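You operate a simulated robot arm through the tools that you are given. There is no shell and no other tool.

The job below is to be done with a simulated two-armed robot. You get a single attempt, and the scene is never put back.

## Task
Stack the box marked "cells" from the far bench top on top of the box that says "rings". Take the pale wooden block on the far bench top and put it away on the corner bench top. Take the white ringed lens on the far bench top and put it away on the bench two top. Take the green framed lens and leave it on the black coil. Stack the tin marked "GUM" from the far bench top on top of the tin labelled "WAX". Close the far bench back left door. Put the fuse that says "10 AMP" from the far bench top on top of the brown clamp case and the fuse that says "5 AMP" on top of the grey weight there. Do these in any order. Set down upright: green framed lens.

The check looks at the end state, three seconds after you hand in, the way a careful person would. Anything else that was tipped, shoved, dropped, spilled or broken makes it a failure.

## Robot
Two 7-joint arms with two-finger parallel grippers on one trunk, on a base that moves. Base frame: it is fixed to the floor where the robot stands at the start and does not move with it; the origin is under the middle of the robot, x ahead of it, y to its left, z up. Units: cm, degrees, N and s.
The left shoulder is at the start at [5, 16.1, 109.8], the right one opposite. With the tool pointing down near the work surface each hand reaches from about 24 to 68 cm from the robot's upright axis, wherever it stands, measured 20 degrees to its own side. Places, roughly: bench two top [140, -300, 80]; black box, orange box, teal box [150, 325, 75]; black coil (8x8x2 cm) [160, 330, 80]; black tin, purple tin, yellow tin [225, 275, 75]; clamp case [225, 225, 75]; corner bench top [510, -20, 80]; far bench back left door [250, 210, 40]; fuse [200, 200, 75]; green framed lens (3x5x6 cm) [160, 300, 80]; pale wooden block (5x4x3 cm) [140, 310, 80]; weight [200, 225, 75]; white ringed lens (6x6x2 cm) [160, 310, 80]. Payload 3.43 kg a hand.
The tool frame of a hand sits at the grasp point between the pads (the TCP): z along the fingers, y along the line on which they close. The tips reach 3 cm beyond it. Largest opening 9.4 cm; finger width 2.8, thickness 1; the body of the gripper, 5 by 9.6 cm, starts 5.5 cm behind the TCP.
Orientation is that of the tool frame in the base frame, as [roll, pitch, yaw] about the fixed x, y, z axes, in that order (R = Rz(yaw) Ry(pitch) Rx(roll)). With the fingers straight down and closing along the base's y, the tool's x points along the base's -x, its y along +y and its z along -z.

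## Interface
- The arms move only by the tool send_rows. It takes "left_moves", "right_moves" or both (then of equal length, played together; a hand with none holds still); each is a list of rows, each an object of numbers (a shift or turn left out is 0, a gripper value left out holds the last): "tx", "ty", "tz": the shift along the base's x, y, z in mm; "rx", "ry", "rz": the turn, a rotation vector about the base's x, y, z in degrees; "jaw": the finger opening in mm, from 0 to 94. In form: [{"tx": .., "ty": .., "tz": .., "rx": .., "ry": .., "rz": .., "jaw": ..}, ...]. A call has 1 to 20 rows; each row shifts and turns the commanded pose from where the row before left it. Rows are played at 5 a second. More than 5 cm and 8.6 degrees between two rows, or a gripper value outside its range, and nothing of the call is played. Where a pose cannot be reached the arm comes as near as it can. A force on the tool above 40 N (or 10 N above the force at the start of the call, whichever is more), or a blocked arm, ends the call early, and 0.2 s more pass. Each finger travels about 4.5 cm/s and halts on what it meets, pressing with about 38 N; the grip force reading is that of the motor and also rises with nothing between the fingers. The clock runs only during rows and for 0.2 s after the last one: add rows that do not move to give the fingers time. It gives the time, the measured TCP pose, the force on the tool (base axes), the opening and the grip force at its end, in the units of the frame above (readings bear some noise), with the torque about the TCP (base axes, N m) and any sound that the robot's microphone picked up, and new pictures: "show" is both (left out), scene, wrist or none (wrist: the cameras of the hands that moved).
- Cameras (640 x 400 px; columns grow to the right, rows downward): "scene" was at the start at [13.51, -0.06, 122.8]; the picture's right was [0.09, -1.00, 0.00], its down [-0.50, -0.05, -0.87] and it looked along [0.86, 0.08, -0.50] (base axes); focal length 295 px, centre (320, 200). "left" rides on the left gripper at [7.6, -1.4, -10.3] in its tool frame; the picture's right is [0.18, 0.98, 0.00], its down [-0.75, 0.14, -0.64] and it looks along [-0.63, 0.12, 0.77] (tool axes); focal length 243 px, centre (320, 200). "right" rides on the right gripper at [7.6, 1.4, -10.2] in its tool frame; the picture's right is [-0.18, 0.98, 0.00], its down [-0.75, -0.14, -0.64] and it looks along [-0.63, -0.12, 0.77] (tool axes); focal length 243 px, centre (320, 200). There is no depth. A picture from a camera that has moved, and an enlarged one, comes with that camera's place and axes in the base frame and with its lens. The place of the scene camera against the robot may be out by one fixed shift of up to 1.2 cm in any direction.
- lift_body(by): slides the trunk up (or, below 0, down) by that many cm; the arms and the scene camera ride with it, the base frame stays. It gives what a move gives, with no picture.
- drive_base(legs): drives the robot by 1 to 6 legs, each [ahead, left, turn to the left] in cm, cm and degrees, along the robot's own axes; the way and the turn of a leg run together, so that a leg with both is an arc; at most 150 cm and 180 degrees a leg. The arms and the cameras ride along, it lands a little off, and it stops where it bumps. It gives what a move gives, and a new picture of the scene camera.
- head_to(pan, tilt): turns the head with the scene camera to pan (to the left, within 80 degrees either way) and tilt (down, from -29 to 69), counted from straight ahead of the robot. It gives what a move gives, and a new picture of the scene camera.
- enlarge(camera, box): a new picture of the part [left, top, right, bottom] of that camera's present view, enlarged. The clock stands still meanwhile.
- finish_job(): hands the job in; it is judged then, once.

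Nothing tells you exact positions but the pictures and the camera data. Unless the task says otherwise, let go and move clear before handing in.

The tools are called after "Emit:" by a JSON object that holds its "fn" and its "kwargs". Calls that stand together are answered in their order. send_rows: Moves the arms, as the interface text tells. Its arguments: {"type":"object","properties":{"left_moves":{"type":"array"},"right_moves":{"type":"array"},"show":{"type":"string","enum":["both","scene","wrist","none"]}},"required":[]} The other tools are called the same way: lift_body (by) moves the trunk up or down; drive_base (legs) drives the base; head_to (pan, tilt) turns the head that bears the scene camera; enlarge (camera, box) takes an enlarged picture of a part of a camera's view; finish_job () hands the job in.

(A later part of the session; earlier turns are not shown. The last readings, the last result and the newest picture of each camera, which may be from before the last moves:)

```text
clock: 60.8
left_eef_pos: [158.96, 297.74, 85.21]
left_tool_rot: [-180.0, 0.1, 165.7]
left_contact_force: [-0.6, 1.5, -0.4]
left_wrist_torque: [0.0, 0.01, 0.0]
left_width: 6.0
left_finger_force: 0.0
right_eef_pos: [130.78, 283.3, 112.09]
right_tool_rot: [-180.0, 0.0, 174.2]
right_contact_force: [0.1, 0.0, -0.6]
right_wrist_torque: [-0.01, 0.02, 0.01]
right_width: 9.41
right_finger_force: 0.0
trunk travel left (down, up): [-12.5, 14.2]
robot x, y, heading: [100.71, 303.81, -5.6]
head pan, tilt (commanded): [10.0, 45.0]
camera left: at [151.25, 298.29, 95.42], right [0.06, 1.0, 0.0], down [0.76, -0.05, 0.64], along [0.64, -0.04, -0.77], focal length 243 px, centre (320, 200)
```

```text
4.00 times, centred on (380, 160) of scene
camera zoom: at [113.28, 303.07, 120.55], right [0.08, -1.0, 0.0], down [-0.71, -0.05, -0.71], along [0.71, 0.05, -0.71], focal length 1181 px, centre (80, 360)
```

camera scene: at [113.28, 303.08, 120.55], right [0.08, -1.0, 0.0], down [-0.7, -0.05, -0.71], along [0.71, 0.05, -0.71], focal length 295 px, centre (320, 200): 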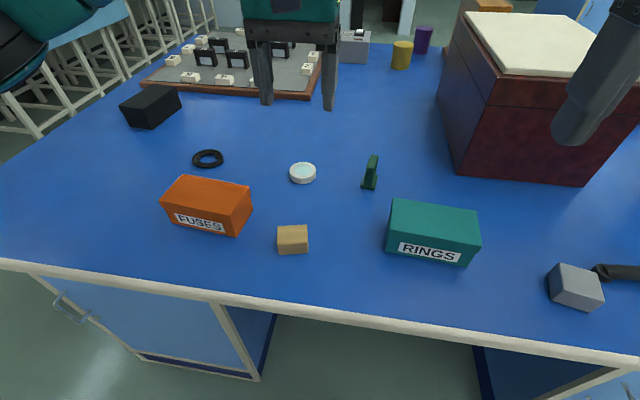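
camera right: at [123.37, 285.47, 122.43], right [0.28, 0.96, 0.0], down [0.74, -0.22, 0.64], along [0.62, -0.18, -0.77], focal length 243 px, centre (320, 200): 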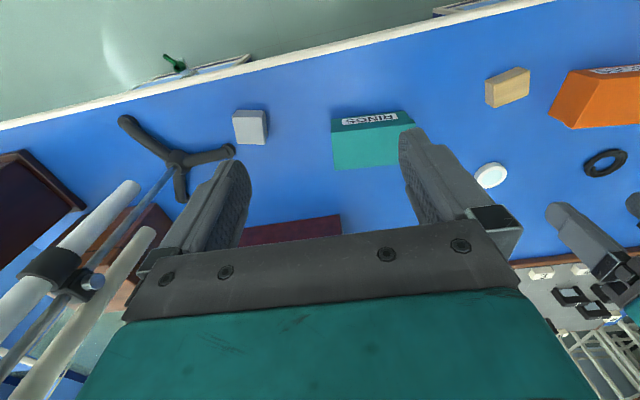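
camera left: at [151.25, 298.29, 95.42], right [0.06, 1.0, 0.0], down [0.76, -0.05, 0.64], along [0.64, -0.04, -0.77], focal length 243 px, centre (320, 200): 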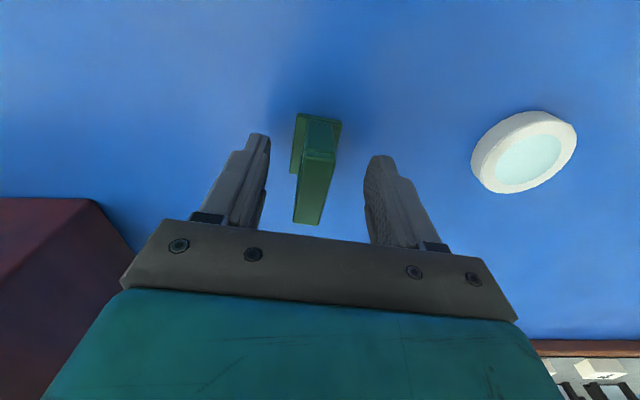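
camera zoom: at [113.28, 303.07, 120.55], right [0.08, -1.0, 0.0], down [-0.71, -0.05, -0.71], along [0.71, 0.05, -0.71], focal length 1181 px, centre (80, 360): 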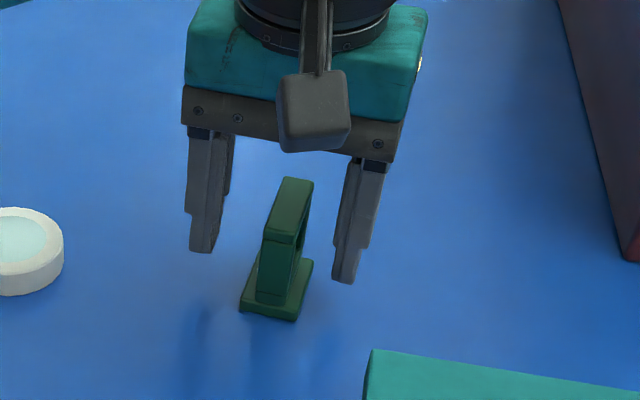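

Fingers straddle the frame evenly. Closing.

Emit:
{"fn": "send_rows", "kwargs": {"left_moves": [{"jaw": 5}, {"jaw": 5}, {"jaw": 5}, {"jaw": 5}, {"jaw": 5}], "show": "wrist"}}

```text
clock: 62.0
left_eef_pos: [158.99, 297.72, 85.24]
left_tool_rot: [-180.0, 0.1, 165.8]
left_contact_force: [0.0, -0.7, -0.4]
left_wrist_torque: [0.03, 0.01, -0.03]
left_width: 1.96
left_finger_force: 37.5
right_eef_pos: [130.84, 283.32, 112.2]
right_tool_rot: [-180.0, 0.0, 174.4]
right_contact_force: [0.0, 1.2, 0.6]
right_wrist_torque: [-0.02, -0.01, -0.03]
right_width: 9.4
right_finger_force: 0.2
trunk travel left (down, up): [-12.5, 14.2]
robot x, y, heading: [100.75, 303.87, -5.5]
head pan, tilt (commanded): [10.0, 45.0]
camera left: at [151.24, 298.27, 95.45], right [0.06, 1.0, 0.0], down [0.76, -0.05, 0.64], along [0.64, -0.04, -0.77], focal length 243 px, centre (320, 200)
```

left: 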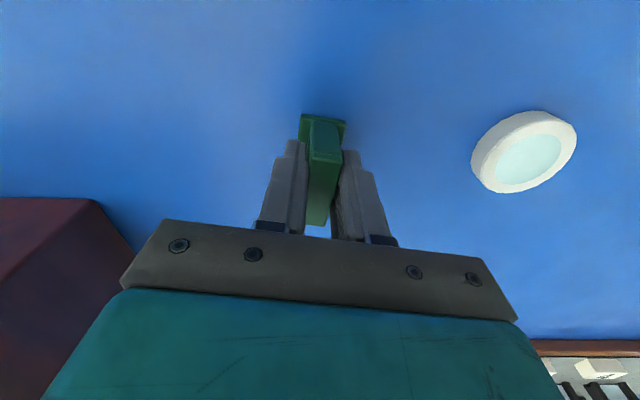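

Gripped at 1.96 cm. Lifting and carrying it to above the coil at ≈[163.2, 332.4].

Emit:
{"fn": "send_rows", "kwargs": {"left_moves": [{"tz": 40}, {"tz": 45}, {"tz": 35}, {"ty": 45}, {"ty": 45}, {"ty": 45}, {"ty": 45}, {"ty": 45, "tx": 5}, {"ty": 45, "tx": 5}, {"ty": 45, "tx": 5}, {"ty": 32, "tx": 10}, {}, {}], "show": "both"}}

Emit:
{"fn": "head_to", "kwargs": {"pan": 25, "tilt": 40}}

Emit:
{"fn": "enlarge", "kwargs": {"camera": "left", "box": [220, 60, 420, 185]}}

```text
clock: 64.8
left_eef_pos: [161.52, 332.19, 97.32]
left_tool_rot: [179.9, 0.1, 165.8]
left_contact_force: [0.1, 0.3, -1.0]
left_wrist_torque: [-0.02, 0.01, -0.01]
left_width: 1.95
left_finger_force: 38.0
right_eef_pos: [130.74, 283.42, 112.01]
right_tool_rot: [179.9, 0.0, 174.3]
right_contact_force: [1.1, -0.3, 0.0]
right_wrist_torque: [-0.01, 0.01, -0.01]
right_width: 9.4
right_finger_force: 0.1
trunk travel left (down, up): [-12.5, 14.2]
robot x, y, heading: [100.8, 303.79, -5.6]
head pan, tilt (commanded): [10.0, 45.0]
camera scene: at [113.28, 303.07, 120.54], right [0.08, -1.0, 0.0], down [-0.71, -0.05, -0.71], along [0.7, 0.05, -0.71], focal length 295 px, centre (320, 200)
camera left: at [153.74, 332.77, 107.53], right [0.06, 1.0, 0.0], down [0.76, -0.05, 0.64], along [0.64, -0.04, -0.77], focal length 243 px, centre (320, 200)
```

scene: 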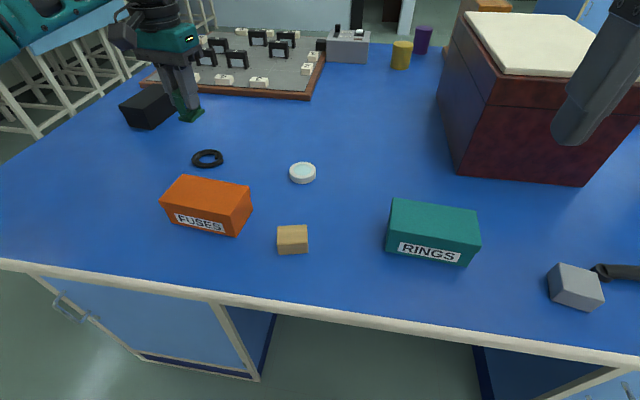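
left: 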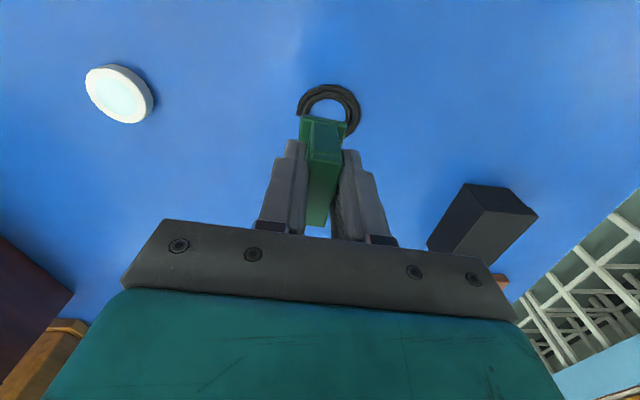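

```text
clock: 65.5
left_eef_pos: [161.34, 332.06, 97.39]
left_tool_rot: [180.0, 0.2, 165.8]
left_contact_force: [-2.0, 0.6, -0.8]
left_wrist_torque: [0.01, -0.01, -0.02]
left_width: 1.95
left_finger_force: 37.9
right_eef_pos: [130.68, 283.42, 112.07]
right_tool_rot: [179.9, 0.0, 174.3]
right_contact_force: [-0.2, -0.4, -0.5]
right_wrist_torque: [-0.04, 0.02, -0.03]
right_width: 9.38
right_finger_force: 0.1
trunk travel left (down, up): [-12.5, 14.2]
robot x, y, heading: [100.58, 303.73, -5.7]
head pan, tilt (commanded): [25.0, 40.0]
camera scene: at [113.2, 305.27, 121.27], right [0.33, -0.94, 0.0], down [-0.61, -0.21, -0.77], along [0.72, 0.25, -0.64], focal length 295 px, centre (320, 200)
```

scene: 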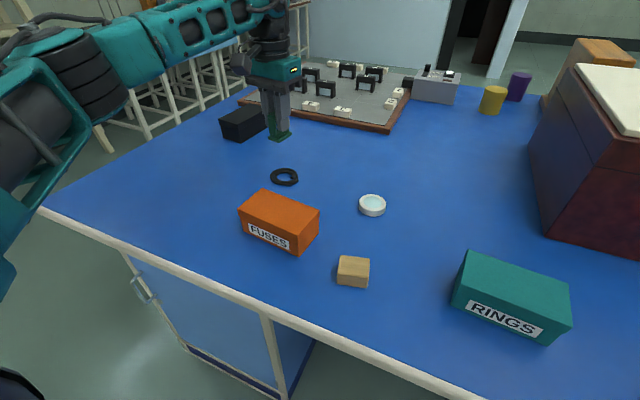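

```text
3.20 times, centred on (320, 122) of left
camera zoom: at [153.74, 332.74, 107.54], right [0.06, 1.0, 0.0], down [0.76, -0.05, 0.64], along [0.64, -0.04, -0.77], focal length 776 px, centre (320, 448)
```

zoom: 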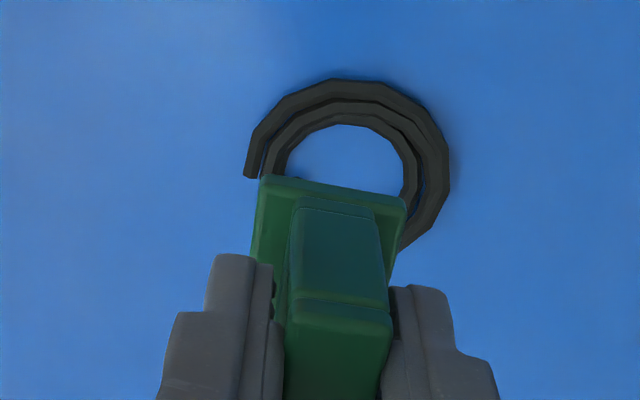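

The lens is held upright over the near half of the coil; coil centre ≈[163.8, 333.0]. Shifting over the centre and lowering to just above.

Emit:
{"fn": "send_rows", "kwargs": {"left_moves": [{"tx": 22, "ty": 8}, {"tz": -40}, {"tz": -20}, {}, {}], "show": "wrist"}}

Emit:
{"fn": "enlarge", "kwargs": {"camera": "left", "box": [220, 60, 420, 185]}}

Emit:
{"fn": "enlarge", "kwargs": {"camera": "scene", "box": [220, 110, 380, 210]}}

```text
clock: 66.7
left_eef_pos: [161.42, 332.0, 91.53]
left_tool_rot: [180.0, 0.0, 165.8]
left_contact_force: [-0.8, 0.3, -0.7]
left_wrist_torque: [0.02, 0.0, -0.01]
left_width: 1.95
left_finger_force: 37.7
left hand out of reach, approached as far as the arm can: row 1
right_eef_pos: [130.78, 283.36, 112.17]
right_tool_rot: [180.0, 0.0, 174.3]
right_contact_force: [-0.1, 0.3, 0.1]
right_wrist_torque: [0.0, -0.02, -0.01]
right_width: 9.4
right_finger_force: 0.1
trunk travel left (down, up): [-12.5, 14.2]
robot x, y, heading: [100.46, 303.51, -5.6]
head pan, tilt (commanded): [25.0, 40.0]
camera left: at [153.72, 332.6, 101.69], right [0.06, 1.0, 0.0], down [0.76, -0.05, 0.64], along [0.64, -0.04, -0.77], focal length 243 px, centre (320, 200)
```

left: 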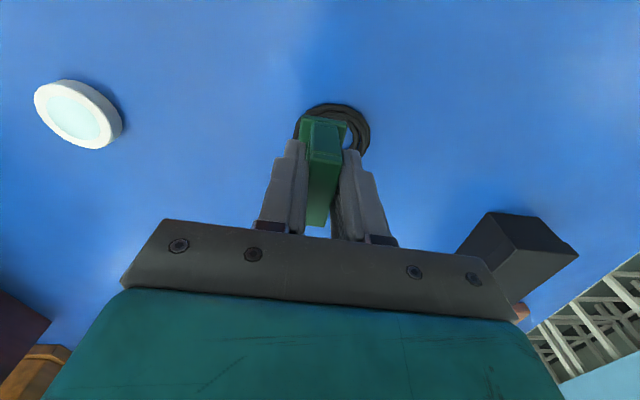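

```text
3.20 times, centred on (320, 122) of left
camera zoom: at [153.72, 332.6, 101.69], right [0.06, 1.0, 0.0], down [0.76, -0.05, 0.64], along [0.64, -0.04, -0.77], focal length 776 px, centre (320, 448)
```

zoom: 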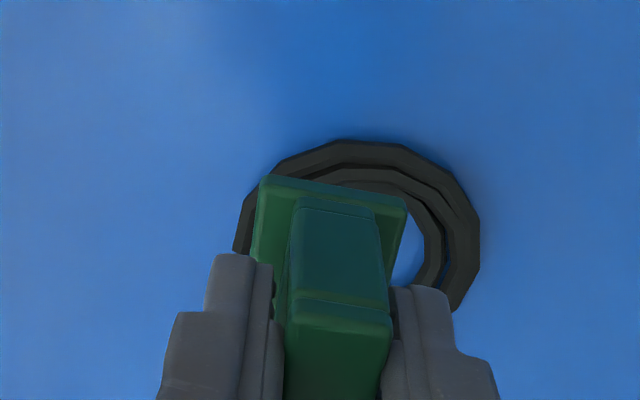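

```text
4.00 times, centred on (300, 160) of scene
camera zoom: at [113.2, 305.27, 121.27], right [0.33, -0.94, 0.0], down [-0.61, -0.21, -0.77], along [0.72, 0.25, -0.64], focal length 1181 px, centre (400, 360)
```

zoom: 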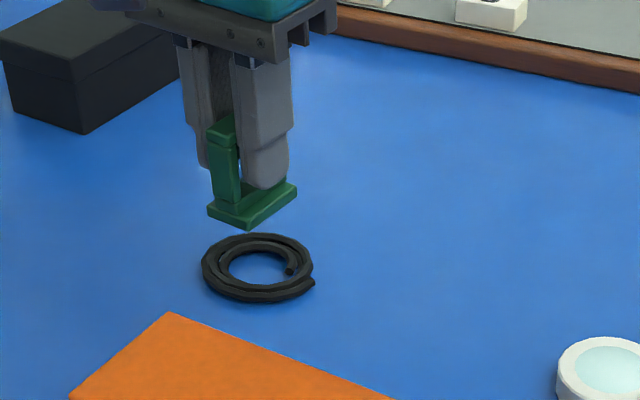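

The arm ran out of reach 2 cm short. I'll raise the hand slightly and drive the base 3.5 cm ahead (kneehole leaves room).

Emit:
{"fn": "send_rows", "kwargs": {"left_moves": [{"tz": 40}, {}], "show": "none"}}

Emit:
{"fn": "drive_base", "kwargs": {"legs": [[3.5, 0, 0]]}}

Emit:
{"fn": "enlarge", "kwargs": {"camera": "left", "box": [160, 40, 480, 240]}}

```text
clock: 67.3
left_eef_pos: [161.48, 332.04, 95.49]
left_tool_rot: [179.9, 0.0, 165.7]
left_contact_force: [-0.7, 0.1, -0.9]
left_wrist_torque: [0.01, 0.0, 0.01]
left_width: 1.97
left_finger_force: 37.7
right_eef_pos: [130.8, 283.36, 112.13]
right_tool_rot: [180.0, 0.0, 174.4]
right_contact_force: [-0.2, -0.8, -0.2]
right_wrist_torque: [0.02, -0.01, 0.02]
right_width: 9.38
right_finger_force: 0.1
trunk travel left (down, up): [-12.5, 14.2]
robot x, y, heading: [100.38, 303.46, -5.7]
head pan, tilt (commanded): [25.0, 40.0]
```

```text
clock: 68.2
left_eef_pos: [164.94, 331.75, 95.54]
left_tool_rot: [-180.0, 0.1, 165.7]
left_contact_force: [0.2, 0.9, -0.9]
left_wrist_torque: [0.0, 0.03, -0.02]
left_width: 1.98
left_finger_force: 38.6
right_eef_pos: [134.39, 283.05, 112.17]
right_tool_rot: [-180.0, 0.0, 174.2]
right_contact_force: [0.1, 0.0, -0.8]
right_wrist_torque: [0.0, -0.01, 0.01]
right_width: 9.41
right_finger_force: 0.0
trunk travel left (down, up): [-12.5, 14.2]
robot x, y, heading: [104.24, 303.48, -5.6]
head pan, tilt (commanded): [25.0, 40.0]
camera scene: at [116.74, 304.91, 121.26], right [0.33, -0.94, 0.0], down [-0.61, -0.21, -0.77], along [0.72, 0.25, -0.64], focal length 295 px, centre (320, 200)
```

scene: 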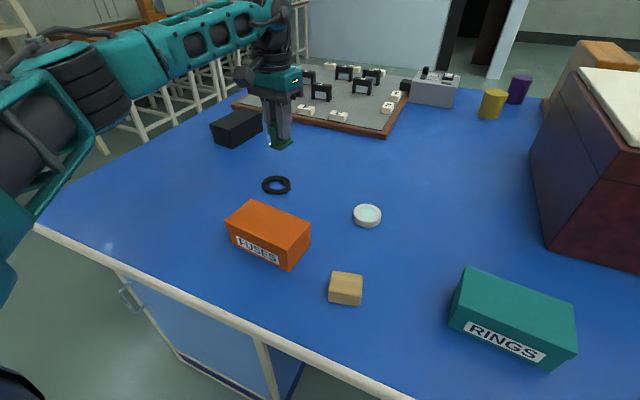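

```text
2.00 times, centred on (320, 140) of left
camera zoom: at [157.27, 332.22, 105.72], right [0.06, 1.0, 0.0], down [0.77, -0.05, 0.64], along [0.64, -0.04, -0.77], focal length 485 px, centre (320, 320)
```

zoom: 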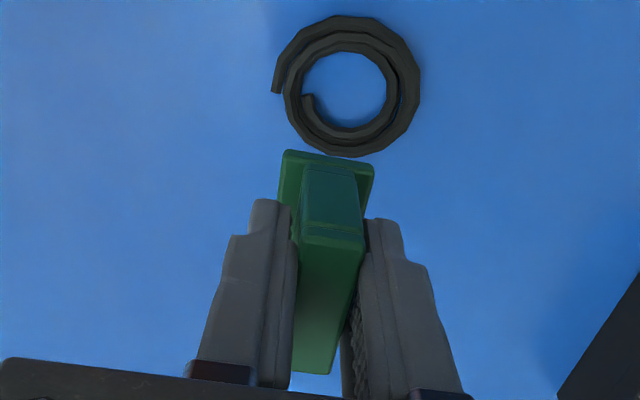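

Coil fully visible now: centre ≈[163.7, 333.3]; lens is at ≈[165.1, 331.6]. Shifting by (−1.45, +1.75) and lowering near it.

Emit:
{"fn": "send_rows", "kwargs": {"left_moves": [{"tx": -14.5, "ty": 17.5}, {"tz": -40}, {"tz": -30}, {}, {}], "show": "wrist"}}

Emit:
{"fn": "enlarge", "kwargs": {"camera": "left", "box": [220, 60, 420, 185]}}

Emit:
{"fn": "enlarge", "kwargs": {"camera": "scene", "box": [220, 130, 340, 205]}}

```text
clock: 69.4
left_eef_pos: [163.41, 333.46, 88.65]
left_tool_rot: [-180.0, 0.1, 165.7]
left_contact_force: [0.3, 0.0, -0.4]
left_wrist_torque: [0.01, 0.03, 0.04]
left_width: 1.96
left_finger_force: 38.4
right_eef_pos: [134.29, 283.04, 111.99]
right_tool_rot: [180.0, 0.0, 174.3]
right_contact_force: [-0.3, 0.2, 0.4]
right_wrist_torque: [-0.03, 0.03, 0.0]
right_width: 9.39
right_finger_force: 0.0
trunk travel left (down, up): [-12.5, 14.2]
robot x, y, heading: [104.24, 303.56, -6.0]
head pan, tilt (commanded): [25.0, 40.0]
camera left: at [155.81, 334.01, 98.81], right [0.06, 1.0, 0.0], down [0.76, -0.05, 0.64], along [0.64, -0.04, -0.77], focal length 243 px, centre (320, 200)
```

left: 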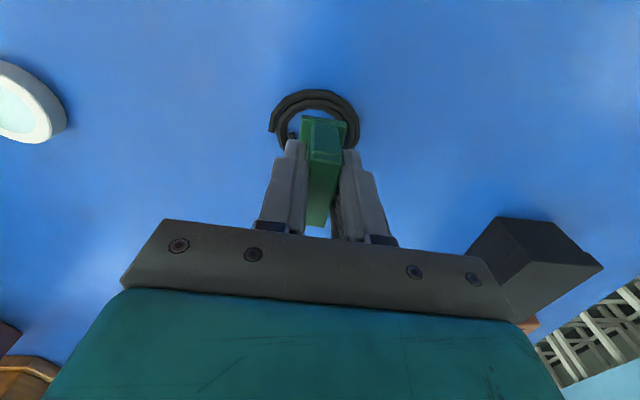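

```text
3.20 times, centred on (320, 122) of left
camera zoom: at [155.81, 334.01, 98.81], right [0.06, 1.0, 0.0], down [0.76, -0.05, 0.64], along [0.64, -0.04, -0.77], focal length 776 px, centre (320, 448)
```

zoom: 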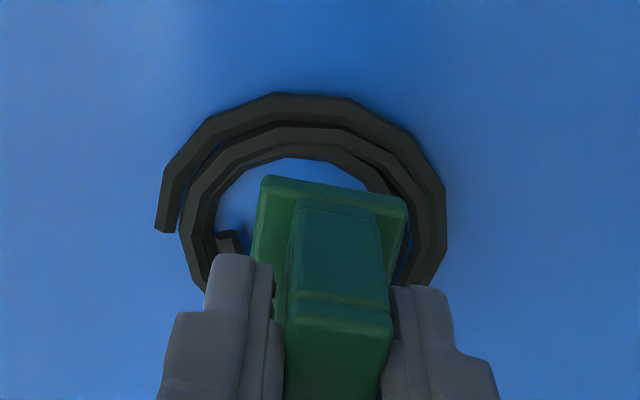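

```text
5.33 times, centred on (280, 168) of scene
camera zoom: at [116.68, 304.92, 121.27], right [0.33, -0.94, 0.0], down [-0.61, -0.21, -0.77], along [0.72, 0.25, -0.64], focal length 1574 px, centre (533, 373)
```

zoom: 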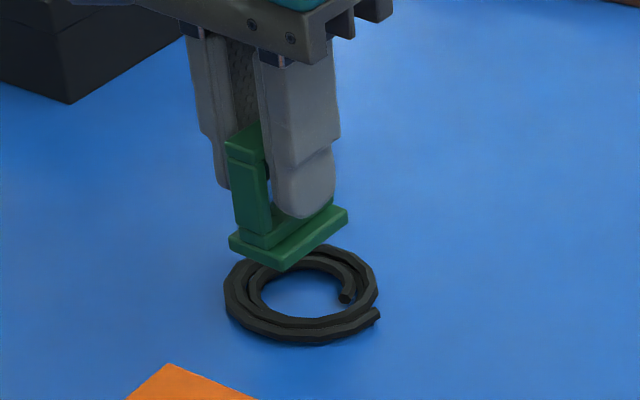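

Projection check agrees: lens foot is centred over the coil to ~2 mm. Lowering in small steps till contact.

Emit:
{"fn": "send_rows", "kwargs": {"left_moves": [{"tz": -5}, {}, {"tz": -4}, {}, {}], "show": "none"}}

Emit:
{"fn": "enlarge", "kwargs": {"camera": "scene", "box": [220, 130, 340, 205]}}

```text
clock: 70.6
left_eef_pos: [163.3, 333.34, 87.74]
left_tool_rot: [-180.0, 0.1, 165.8]
left_contact_force: [0.5, -0.4, -0.1]
left_wrist_torque: [0.02, 0.0, 0.0]
left_width: 1.95
left_finger_force: 38.4
right_eef_pos: [134.36, 283.04, 112.01]
right_tool_rot: [180.0, 0.0, 174.3]
right_contact_force: [0.5, 0.0, 0.9]
right_wrist_torque: [0.0, 0.01, -0.05]
right_width: 9.39
right_finger_force: 0.1
trunk travel left (down, up): [-12.5, 14.2]
robot x, y, heading: [104.19, 303.27, -5.5]
head pan, tilt (commanded): [25.0, 40.0]
```

```text
5.33 times, centred on (280, 168) of scene
camera zoom: at [116.68, 304.92, 121.27], right [0.33, -0.94, 0.0], down [-0.61, -0.21, -0.77], along [0.72, 0.25, -0.64], focal length 1574 px, centre (533, 373)
```

zoom: 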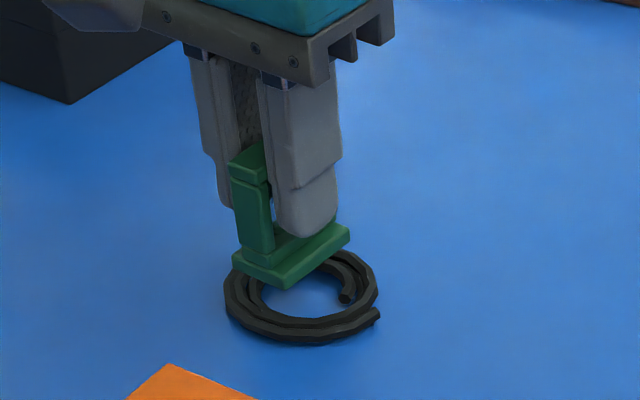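

Foot is centred; the coil's cable is only ~1 cm thick, so contact should be around TCP z≈86.2. Continuing down slowly.

Emit:
{"fn": "send_rows", "kwargs": {"left_moves": [{"tx": 3, "tz": -4}, {}, {"tz": -4}, {}, {"tz": -3}, {}, {"tz": -2}, {}, {}], "show": "none"}}

Emit:
{"fn": "enlarge", "kwargs": {"camera": "scene", "box": [220, 130, 340, 205]}}

```text
clock: 72.6
left_eef_pos: [163.61, 333.41, 86.36]
left_tool_rot: [-179.9, 0.1, 165.7]
left_contact_force: [-0.1, 0.0, -0.8]
left_wrist_torque: [-0.01, -0.02, -0.02]
left_width: 1.95
left_finger_force: 37.8
right_eef_pos: [134.2, 282.91, 112.1]
right_tool_rot: [-179.9, 0.0, 174.3]
right_contact_force: [0.4, 0.3, 0.2]
right_wrist_torque: [0.02, 0.01, -0.04]
right_width: 9.41
right_finger_force: 0.1
trunk travel left (down, up): [-12.5, 14.2]
robot x, y, heading: [103.88, 303.73, -6.0]
head pan, tilt (commanded): [25.0, 40.0]
```

```text
5.33 times, centred on (280, 168) of scene
camera zoom: at [116.68, 304.92, 121.27], right [0.33, -0.94, 0.0], down [-0.61, -0.21, -0.77], along [0.72, 0.25, -0.64], focal length 1574 px, centre (533, 373)
```

zoom: 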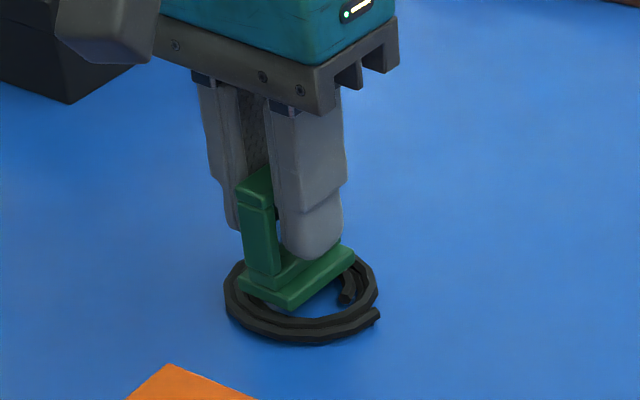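

Nearly touching. I'll lower in 1 mm steps until the force shows contact.

Emit:
{"fn": "send_rows", "kwargs": {"left_moves": [{"tz": -1, "tx": -2}, {"tz": -1}, {}, {"tz": -1}, {}, {"tz": -1}, {}], "show": "none"}}

Emit:
{"fn": "enlarge", "kwargs": {"camera": "scene", "box": [250, 150, 310, 195]}}

```text
clock: 74.2
left_eef_pos: [163.52, 333.37, 86.28]
left_tool_rot: [179.9, 0.3, 165.9]
left_contact_force: [-0.4, 3.6, 18.6]
left_wrist_torque: [0.09, 0.1, -0.01]
left_width: 1.96
left_finger_force: 37.9
right_eef_pos: [134.0, 282.94, 112.14]
right_tool_rot: [179.9, 0.2, 174.3]
right_contact_force: [-0.7, 0.0, -0.8]
right_wrist_torque: [-0.01, -0.02, 0.0]
right_width: 9.39
right_finger_force: 0.0
trunk travel left (down, up): [-12.5, 14.2]
robot x, y, heading: [104.12, 303.09, -5.9]
head pan, tilt (commanded): [25.0, 40.0]
```

```text
8.89 times, centred on (280, 172) of scene
camera zoom: at [116.5, 304.85, 121.31], right [0.33, -0.94, 0.0], down [-0.61, -0.21, -0.77], along [0.72, 0.25, -0.64], focal length 2624 px, centre (676, 444)
```

zoom: 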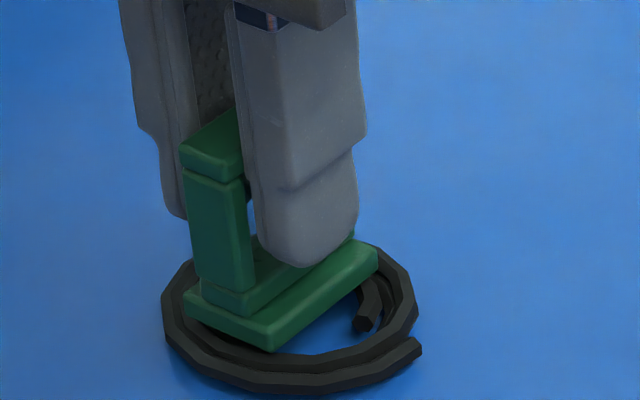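

Contact at z≈86.3, but the foot sits ~7 mm toward the far side of the ring. I'll lift a little, shift toward centre and set it again.

Emit:
{"fn": "send_rows", "kwargs": {"left_moves": [{"tz": 5}, {}, {"tx": -5.5, "ty": -3.5}, {}, {"tz": -3}, {}], "show": "none"}}

Emit:
{"fn": "enlarge", "kwargs": {"camera": "scene", "box": [250, 150, 310, 195]}}

Emit:
{"fn": "enlarge", "kwargs": {"camera": "left", "box": [240, 70, 400, 170]}}

```text
clock: 75.6
left_eef_pos: [163.1, 333.01, 86.36]
left_tool_rot: [-180.0, 0.2, 165.7]
left_contact_force: [-4.9, 0.6, 9.3]
left_wrist_torque: [-0.01, 0.2, -0.06]
left_width: 1.94
left_finger_force: 37.6
right_eef_pos: [134.09, 282.96, 112.23]
right_tool_rot: [179.9, 0.0, 174.3]
right_contact_force: [0.6, 0.1, 0.4]
right_wrist_torque: [-0.02, -0.01, -0.04]
right_width: 9.39
right_finger_force: 0.1
trunk travel left (down, up): [-12.5, 14.2]
robot x, y, heading: [104.15, 303.29, -6.0]
head pan, tilt (commanded): [25.0, 40.0]
```

```text
8.89 times, centred on (280, 172) of scene
camera zoom: at [116.55, 304.88, 121.3], right [0.33, -0.94, 0.0], down [-0.61, -0.21, -0.77], along [0.72, 0.25, -0.64], focal length 2624 px, centre (676, 444)
```

zoom: 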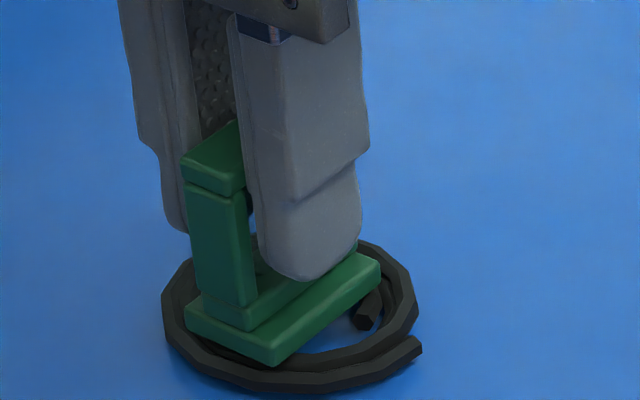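

```text
4.00 times, centred on (320, 120) of left
camera zoom: at [155.25, 333.58, 96.49], right [0.06, 1.0, 0.0], down [0.76, -0.05, 0.64], along [0.64, -0.04, -0.76], focal length 970 px, centre (320, 520)
```

zoom: 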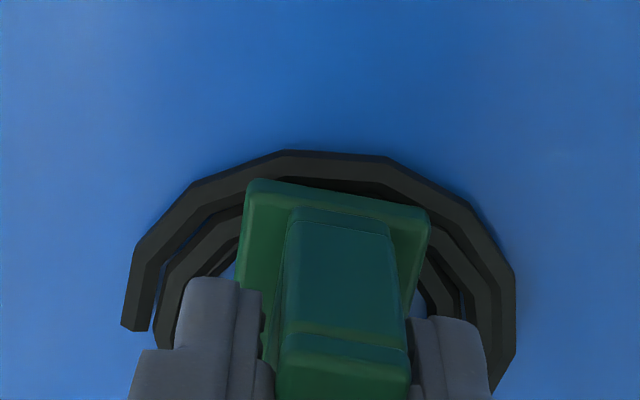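

The near end of the foot now bears on the ring as well. Releasing and rising straight up.

Emit:
{"fn": "send_rows", "kwargs": {"left_moves": [{"tz": 1}, {"jaw": 28}, {"jaw": 40}, {"jaw": 60}, {}, {"tz": 30}, {"tz": 40}, {"tz": 40}, {}], "show": "wrist"}}

Emit:
{"fn": "enlarge", "kwargs": {"camera": "scene", "box": [250, 150, 310, 195]}}

```text
clock: 77.6
left_eef_pos: [163.12, 332.73, 97.15]
left_tool_rot: [180.0, -0.1, 165.7]
left_contact_force: [0.3, -0.6, 0.5]
left_wrist_torque: [-0.03, 0.01, -0.01]
left_width: 6.0
left_finger_force: 0.0
right_eef_pos: [134.37, 282.92, 112.06]
right_tool_rot: [179.9, 0.0, 174.3]
right_contact_force: [-0.3, -0.2, 0.3]
right_wrist_torque: [-0.02, -0.02, -0.02]
right_width: 9.4
right_finger_force: 0.1
trunk travel left (down, up): [-12.5, 14.2]
robot x, y, heading: [104.26, 303.05, -5.9]
head pan, tilt (commanded): [25.0, 40.0]
camera left: at [155.4, 333.43, 107.41], right [0.06, 1.0, 0.0], down [0.76, -0.05, 0.64], along [0.64, -0.04, -0.77], focal length 243 px, centre (320, 200)
```

left: 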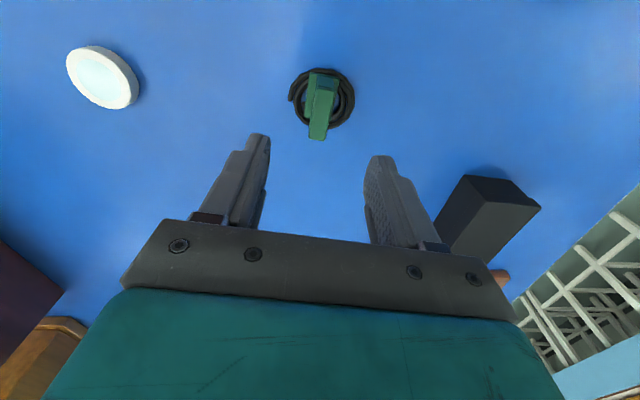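

```text
8.89 times, centred on (280, 172) of scene
camera zoom: at [116.67, 304.92, 121.27], right [0.33, -0.94, 0.0], down [-0.61, -0.21, -0.77], along [0.72, 0.25, -0.64], focal length 2624 px, centre (676, 444)
```

zoom: 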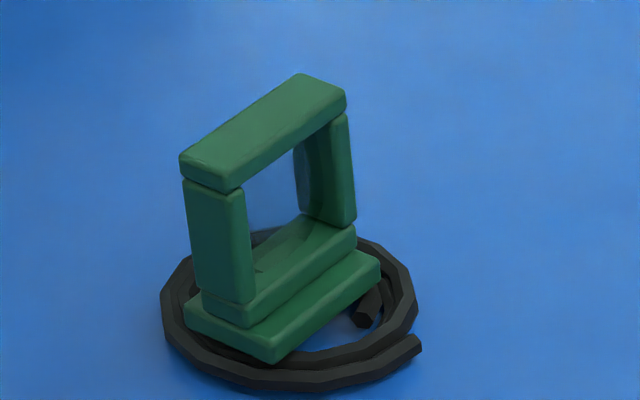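

The green lens stands upright on the coil. Now the black box: first a closer look at it from the wrist camera, then I back out and go round to the bench's left end.

Emit:
{"fn": "enlarge", "kwargs": {"camera": "left", "box": [420, 150, 580, 250]}}

Emit:
{"fn": "send_rows", "kwargs": {"left_moves": [{"tz": 40}, {"tz": 40, "tx": -20}, {"tz": 20, "tx": -45}, {"tx": -48}, {"tx": -48}, {"tx": -30}, {}], "show": "none"}}

Emit:
{"fn": "drive_base", "kwargs": {"legs": [[-45, 0, 0]]}}

Emit:
{"fn": "head_to", "kwargs": {"pan": 60, "tilt": 20}}

```text
4.00 times, centred on (500, 200) of left
camera zoom: at [155.4, 333.43, 107.41], right [0.06, 1.0, 0.0], down [0.76, -0.05, 0.64], along [0.64, -0.04, -0.77], focal length 970 px, centre (-400, 200)
```

zoom: 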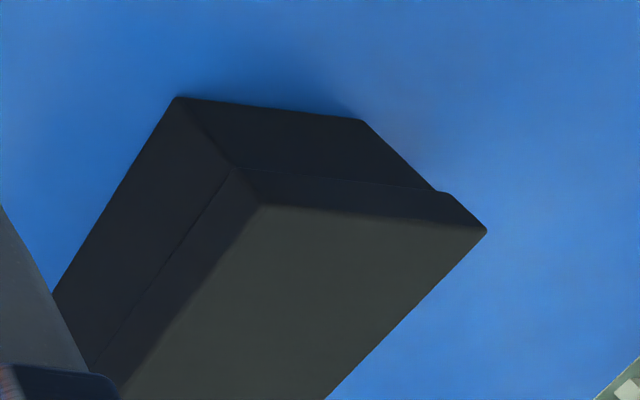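

```text
clock: 79.2
left_eef_pos: [144.03, 332.89, 107.19]
left_tool_rot: [-179.9, 0.1, 165.8]
left_contact_force: [-0.1, -0.3, -0.8]
left_wrist_torque: [0.02, 0.05, -0.01]
left_width: 5.99
left_finger_force: 0.0
right_eef_pos: [134.3, 282.93, 112.04]
right_tool_rot: [-179.9, 0.0, 174.3]
right_contact_force: [-0.3, 0.3, -1.0]
right_wrist_torque: [0.02, -0.02, -0.05]
right_width: 9.42
right_finger_force: 0.1
trunk travel left (down, up): [-12.5, 14.2]
robot x, y, heading: [104.28, 303.4, -5.7]
head pan, tilt (commanded): [25.0, 40.0]
```

```text
clock: 81.9
left_eef_pos: [98.26, 337.42, 107.29]
left_tool_rot: [180.0, 0.0, 165.9]
left_contact_force: [-0.6, -0.6, 0.4]
left_wrist_torque: [-0.01, -0.01, 0.0]
left_width: 5.99
left_finger_force: 0.1
right_eef_pos: [88.74, 287.65, 112.04]
right_tool_rot: [-179.9, 0.0, 174.6]
right_contact_force: [-1.3, -0.2, -0.3]
right_wrist_torque: [0.0, 0.01, 0.01]
right_width: 9.42
right_finger_force: 0.1
trunk travel left (down, up): [-12.5, 14.2]
robot x, y, heading: [58.54, 308.04, -5.8]
head pan, tilt (commanded): [25.0, 40.0]
camera scene: at [71.06, 309.41, 121.28], right [0.33, -0.94, 0.0], down [-0.61, -0.21, -0.77], along [0.72, 0.26, -0.64], focal length 295 px, centre (320, 200)
```

scene: 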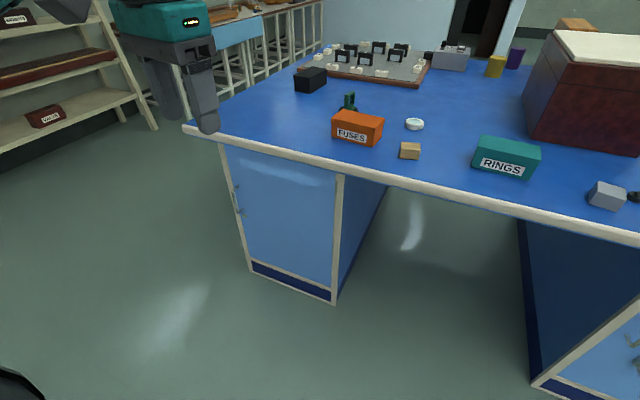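

```text
clock: 83.0
left_eef_pos: [98.33, 337.43, 107.27]
left_tool_rot: [180.0, 0.1, 166.1]
left_contact_force: [0.0, 0.4, 0.5]
left_wrist_torque: [-0.01, -0.01, 0.01]
left_width: 5.98
left_finger_force: 0.1
right_eef_pos: [88.73, 287.64, 112.03]
right_tool_rot: [-179.9, 0.1, 174.5]
right_contact_force: [-0.6, -0.9, -1.1]
right_wrist_torque: [-0.01, 0.03, 0.03]
right_width: 9.43
right_finger_force: 0.1
trunk travel left (down, up): [-12.5, 14.2]
robot x, y, heading: [58.71, 308.04, -5.5]
head pan, tilt (commanded): [60.0, 20.0]
camera scene: at [68.48, 314.15, 124.41], right [0.81, -0.58, 0.0], down [-0.2, -0.28, -0.94], along [0.55, 0.76, -0.34], focal length 295 px, centre (320, 200)
```

scene: 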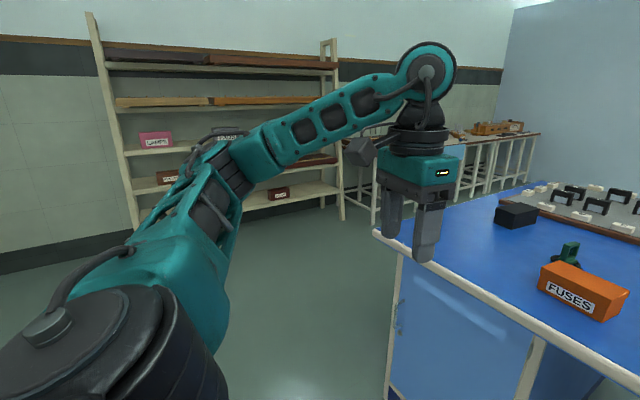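

The floor on the left side is clear out to the shelf at y≈530. Driving left, then ahead past the bench's left end, then turning to face it.

Emit:
{"fn": "drive_base", "kwargs": {"legs": [[0, 120, 0], [100, 0, 0]]}}

Emit:
{"fn": "drive_base", "kwargs": {"legs": [[0, 0, -89]]}}

Emit:
{"fn": "head_to", "kwargs": {"pan": 0, "tilt": 35}}

```text
clock: 98.5
left_eef_pos: [210.59, 443.93, 107.33]
left_tool_rot: [180.0, 0.1, 164.9]
left_contact_force: [-0.4, 0.6, 0.2]
left_wrist_torque: [0.0, 0.03, 0.0]
left_width: 6.02
left_finger_force: 0.0
right_eef_pos: [200.11, 394.28, 112.01]
right_tool_rot: [-180.0, 0.0, 173.4]
right_contact_force: [0.6, -0.2, -0.8]
right_wrist_torque: [0.0, -0.01, -0.03]
right_width: 9.38
right_finger_force: 0.1
trunk travel left (down, up): [-12.5, 14.2]
robot x, y, heading: [170.3, 415.33, -6.5]
head pan, tilt (commanded): [60.0, 20.0]
camera scene: at [180.42, 421.23, 124.41], right [0.8, -0.6, 0.0], down [-0.2, -0.27, -0.94], along [0.56, 0.75, -0.34], focal length 295 px, centre (320, 200)
```

scene: 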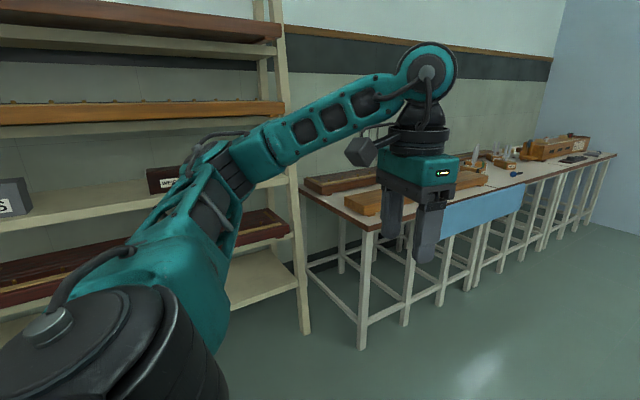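

```text
clock: 102.6
left_eef_pos: [200.73, 376.07, 107.3]
left_tool_rot: [-179.9, 0.0, 77.2]
left_contact_force: [0.4, -0.1, -0.4]
left_wrist_torque: [0.02, -0.01, -0.01]
left_width: 6.04
left_finger_force: 0.0
right_eef_pos: [150.85, 384.49, 112.12]
right_tool_rot: [-180.0, 0.1, 85.7]
right_contact_force: [-0.1, -0.4, -1.4]
right_wrist_torque: [-0.02, 0.0, 0.0]
right_width: 9.4
right_finger_force: 0.1
trunk travel left (down, up): [-12.5, 14.2]
robot x, y, heading: [170.39, 415.41, -94.2]
head pan, tilt (commanded): [60.0, 20.0]
camera scene: at [178.27, 404.98, 124.41], right [-0.56, -0.83, 0.0], down [-0.28, 0.19, -0.94], along [0.78, -0.53, -0.34], focal length 295 px, centre (320, 200)
```

scene: 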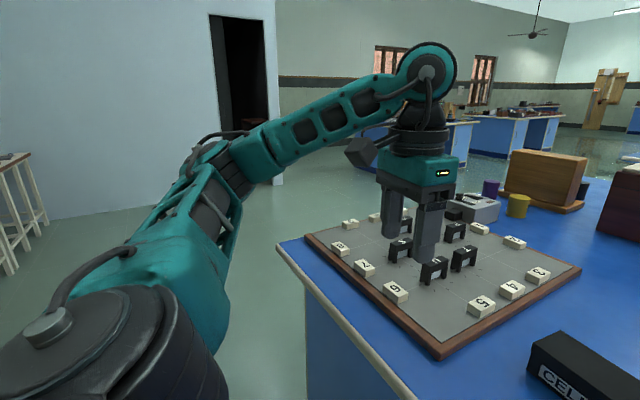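

```text
clock: 103.9
left_eef_pos: [200.79, 376.03, 107.17]
left_tool_rot: [180.0, 0.1, 77.3]
left_contact_force: [-0.5, 0.1, 0.2]
left_wrist_torque: [-0.02, 0.01, 0.0]
left_width: 6.01
left_finger_force: 0.1
right_eef_pos: [150.71, 384.43, 112.0]
right_tool_rot: [180.0, 0.1, 85.7]
right_contact_force: [0.1, 0.7, 0.5]
right_wrist_torque: [0.0, 0.02, -0.01]
right_width: 9.39
right_finger_force: 0.1
trunk travel left (down, up): [-12.5, 14.2]
robot x, y, heading: [170.3, 415.19, -94.3]
head pan, tilt (commanded): [0.0, 35.0]
camera scene: at [169.94, 401.44, 122.03], right [-1.0, 0.07, 0.0], down [0.04, 0.57, -0.82], along [-0.06, -0.82, -0.57], focal length 295 px, centre (320, 200)
```

scene: 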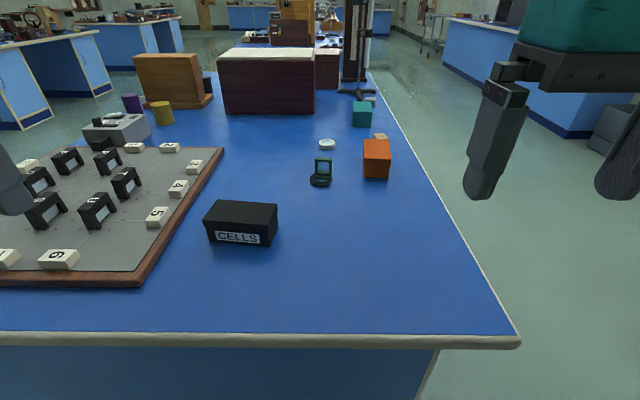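

The black box is labelled CELLS, at ≈[182, 353.5], about 14×7.5×6, long axis yawed ≈−14°. I'll bring the left hand above it while turning the wrist +89° so the fingers close across the 7.5 cm side.

Emit:
{"fn": "send_rows", "kwargs": {"left_moves": [{"rz": 8.1, "jaw": 94}, {"rz": 8.1}, {"rz": 8.1}, {"rz": 8.1}, {"rz": 8.1}, {"rz": 8.1, "tx": -20, "ty": -20}, {"rz": 8.1, "tx": -30, "ty": -35}, {"rz": 8.1, "tx": -30, "ty": -35}, {"rz": 8.1, "tx": -30, "ty": -35}, {"rz": 8.1, "tx": -35, "ty": -35}, {"rz": 8.0, "tx": -35, "ty": -35}, {}, {}], "show": "both"}}

```text
clock: 106.7
left_eef_pos: [182.92, 356.34, 107.15]
left_tool_rot: [180.0, 0.0, 166.2]
left_contact_force: [0.8, -0.8, 0.8]
left_wrist_torque: [0.01, -0.01, -0.01]
left_width: 9.4
left_finger_force: 0.0
right_eef_pos: [150.71, 384.5, 112.09]
right_tool_rot: [180.0, 0.1, 85.7]
right_contact_force: [0.4, 0.1, 0.3]
right_wrist_torque: [0.01, 0.01, 0.01]
right_width: 9.38
right_finger_force: 0.1
trunk travel left (down, up): [-12.5, 14.2]
robot x, y, heading: [170.06, 415.1, -94.1]
head pan, tilt (commanded): [0.0, 35.0]
camera scene: at [169.92, 401.44, 122.03], right [-1.0, 0.07, 0.0], down [0.04, 0.57, -0.82], along [-0.06, -0.82, -0.57], focal length 295 px, centre (320, 200)
camera left: at [175.13, 356.83, 117.37], right [0.06, 1.0, 0.0], down [0.76, -0.04, 0.64], along [0.64, -0.04, -0.77], focal length 243 px, centre (320, 200)
```

scene: 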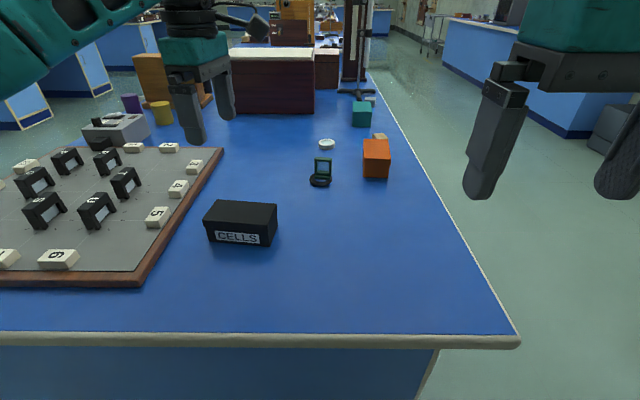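
left: 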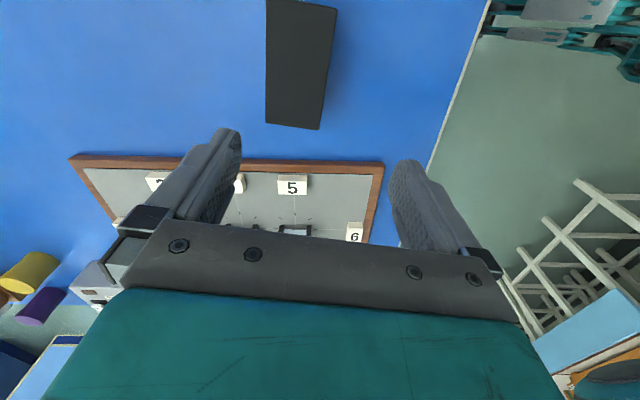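

The wrist rotation worked. Enlarging the wrist view to measure the box's pose precisely.

Emit:
{"fn": "enlarge", "kwargs": {"camera": "left", "box": [200, 0, 400, 150]}}

```text
2.67 times, centred on (300, 75) of left
camera zoom: at [175.13, 356.83, 117.37], right [0.06, 1.0, 0.0], down [0.76, -0.04, 0.64], along [0.64, -0.04, -0.77], focal length 647 px, centre (373, 533)
```

zoom: 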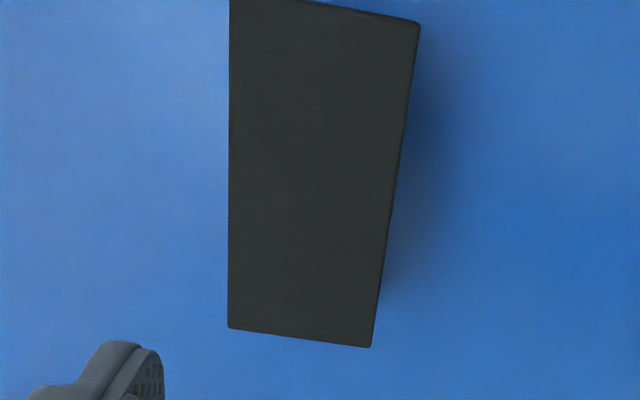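

Box: 13×7.2, centre ≈[181.9, 353.6], yaw ≈−11°. Aligning and lowering to just above for another check.

Emit:
{"fn": "send_rows", "kwargs": {"left_moves": [{"tx": -10, "ty": -27, "rz": 2.8}, {"tz": -45}, {"tz": -45}, {}, {}], "show": "wrist"}}

Emit:
{"fn": "enlarge", "kwargs": {"camera": "scene", "box": [140, 120, 340, 270]}}

```text
clock: 107.9
left_eef_pos: [181.95, 353.62, 97.93]
left_tool_rot: [180.0, 0.0, 169.0]
left_contact_force: [0.4, -0.7, 0.6]
left_wrist_torque: [-0.03, 0.01, 0.0]
left_width: 9.4
left_finger_force: 0.1
right_eef_pos: [150.76, 384.59, 112.19]
right_tool_rot: [180.0, 0.0, 85.7]
right_contact_force: [-1.0, -0.3, 0.5]
right_wrist_torque: [-0.01, -0.04, -0.02]
right_width: 9.41
right_finger_force: 0.0
trunk travel left (down, up): [-12.5, 14.2]
robot x, y, heading: [170.32, 415.18, -94.1]
head pan, tilt (commanded): [0.0, 35.0]
camera left: at [174.17, 353.73, 108.27], right [0.01, 1.0, 0.0], down [0.77, -0.01, 0.64], along [0.64, 0.0, -0.77], focal length 243 px, centre (320, 200)
```

left: 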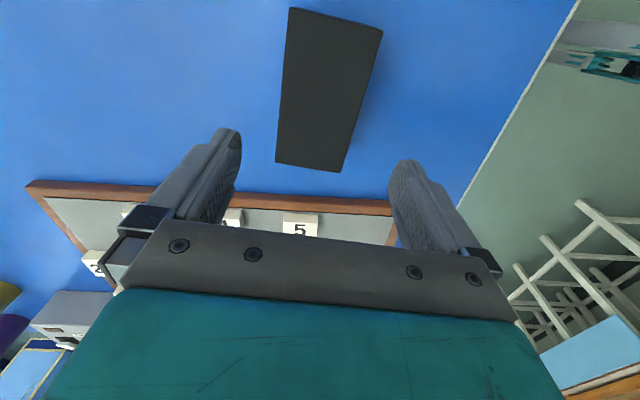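

```text
2.67 times, centred on (240, 195) of scene
camera zoom: at [169.93, 401.44, 122.03], right [-1.0, 0.07, 0.0], down [0.04, 0.57, -0.82], along [-0.06, -0.82, -0.57], focal length 787 px, centre (533, 213)
```

zoom: 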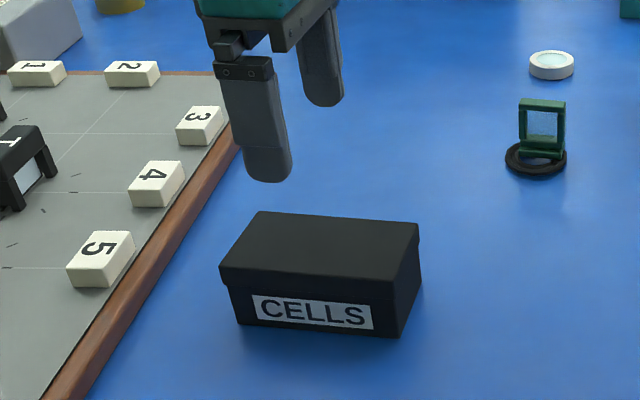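

Alignment good (≤2 mm). Descending around the box and closing.

Emit:
{"fn": "send_rows", "kwargs": {"left_moves": [{"ty": 1.5, "tz": -45}, {"tz": -45}, {"tz": -30}, {"tz": -17}, {}], "show": "wrist"}}

Emit:
{"fn": "enlarge", "kwargs": {"camera": "scene", "box": [140, 120, 340, 270]}}

```text
clock: 109.1
left_eef_pos: [181.97, 353.82, 84.51]
left_tool_rot: [-180.0, 0.1, 169.0]
left_contact_force: [0.1, -0.6, 0.6]
left_wrist_torque: [-0.01, 0.0, 0.0]
left_width: 9.4
left_finger_force: 0.1
right_eef_pos: [150.71, 384.49, 112.0]
right_tool_rot: [180.0, 0.0, 85.7]
right_contact_force: [0.2, -0.3, 0.6]
right_wrist_torque: [-0.01, 0.02, 0.01]
right_width: 9.38
right_finger_force: 0.0
trunk travel left (down, up): [-12.5, 14.2]
robot x, y, heading: [170.18, 415.01, -94.3]
head pan, tilt (commanded): [0.0, 35.0]
camera left: at [174.21, 354.03, 94.72], right [0.01, 1.0, 0.0], down [0.77, -0.01, 0.64], along [0.64, -0.01, -0.77], focal length 243 px, centre (320, 200)
```

left: 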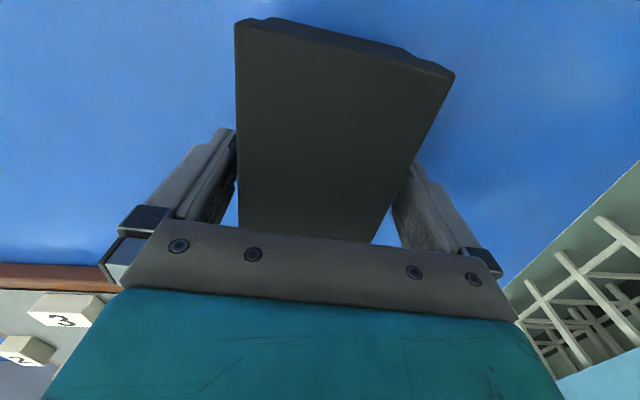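

```text
2.67 times, centred on (240, 195) of scene
camera zoom: at [169.93, 401.44, 122.03], right [-1.0, 0.07, 0.0], down [0.04, 0.57, -0.82], along [-0.06, -0.82, -0.57], focal length 787 px, centre (533, 213)
```

zoom: 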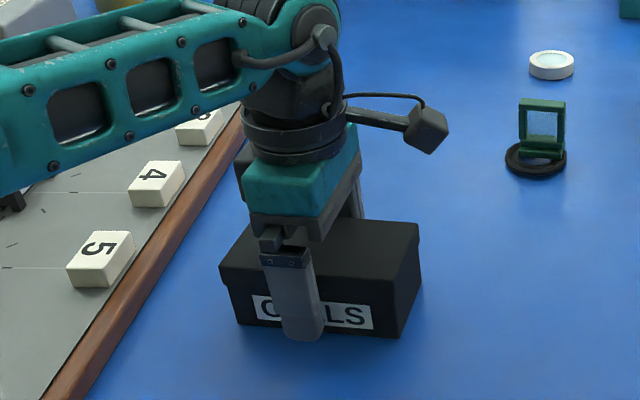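

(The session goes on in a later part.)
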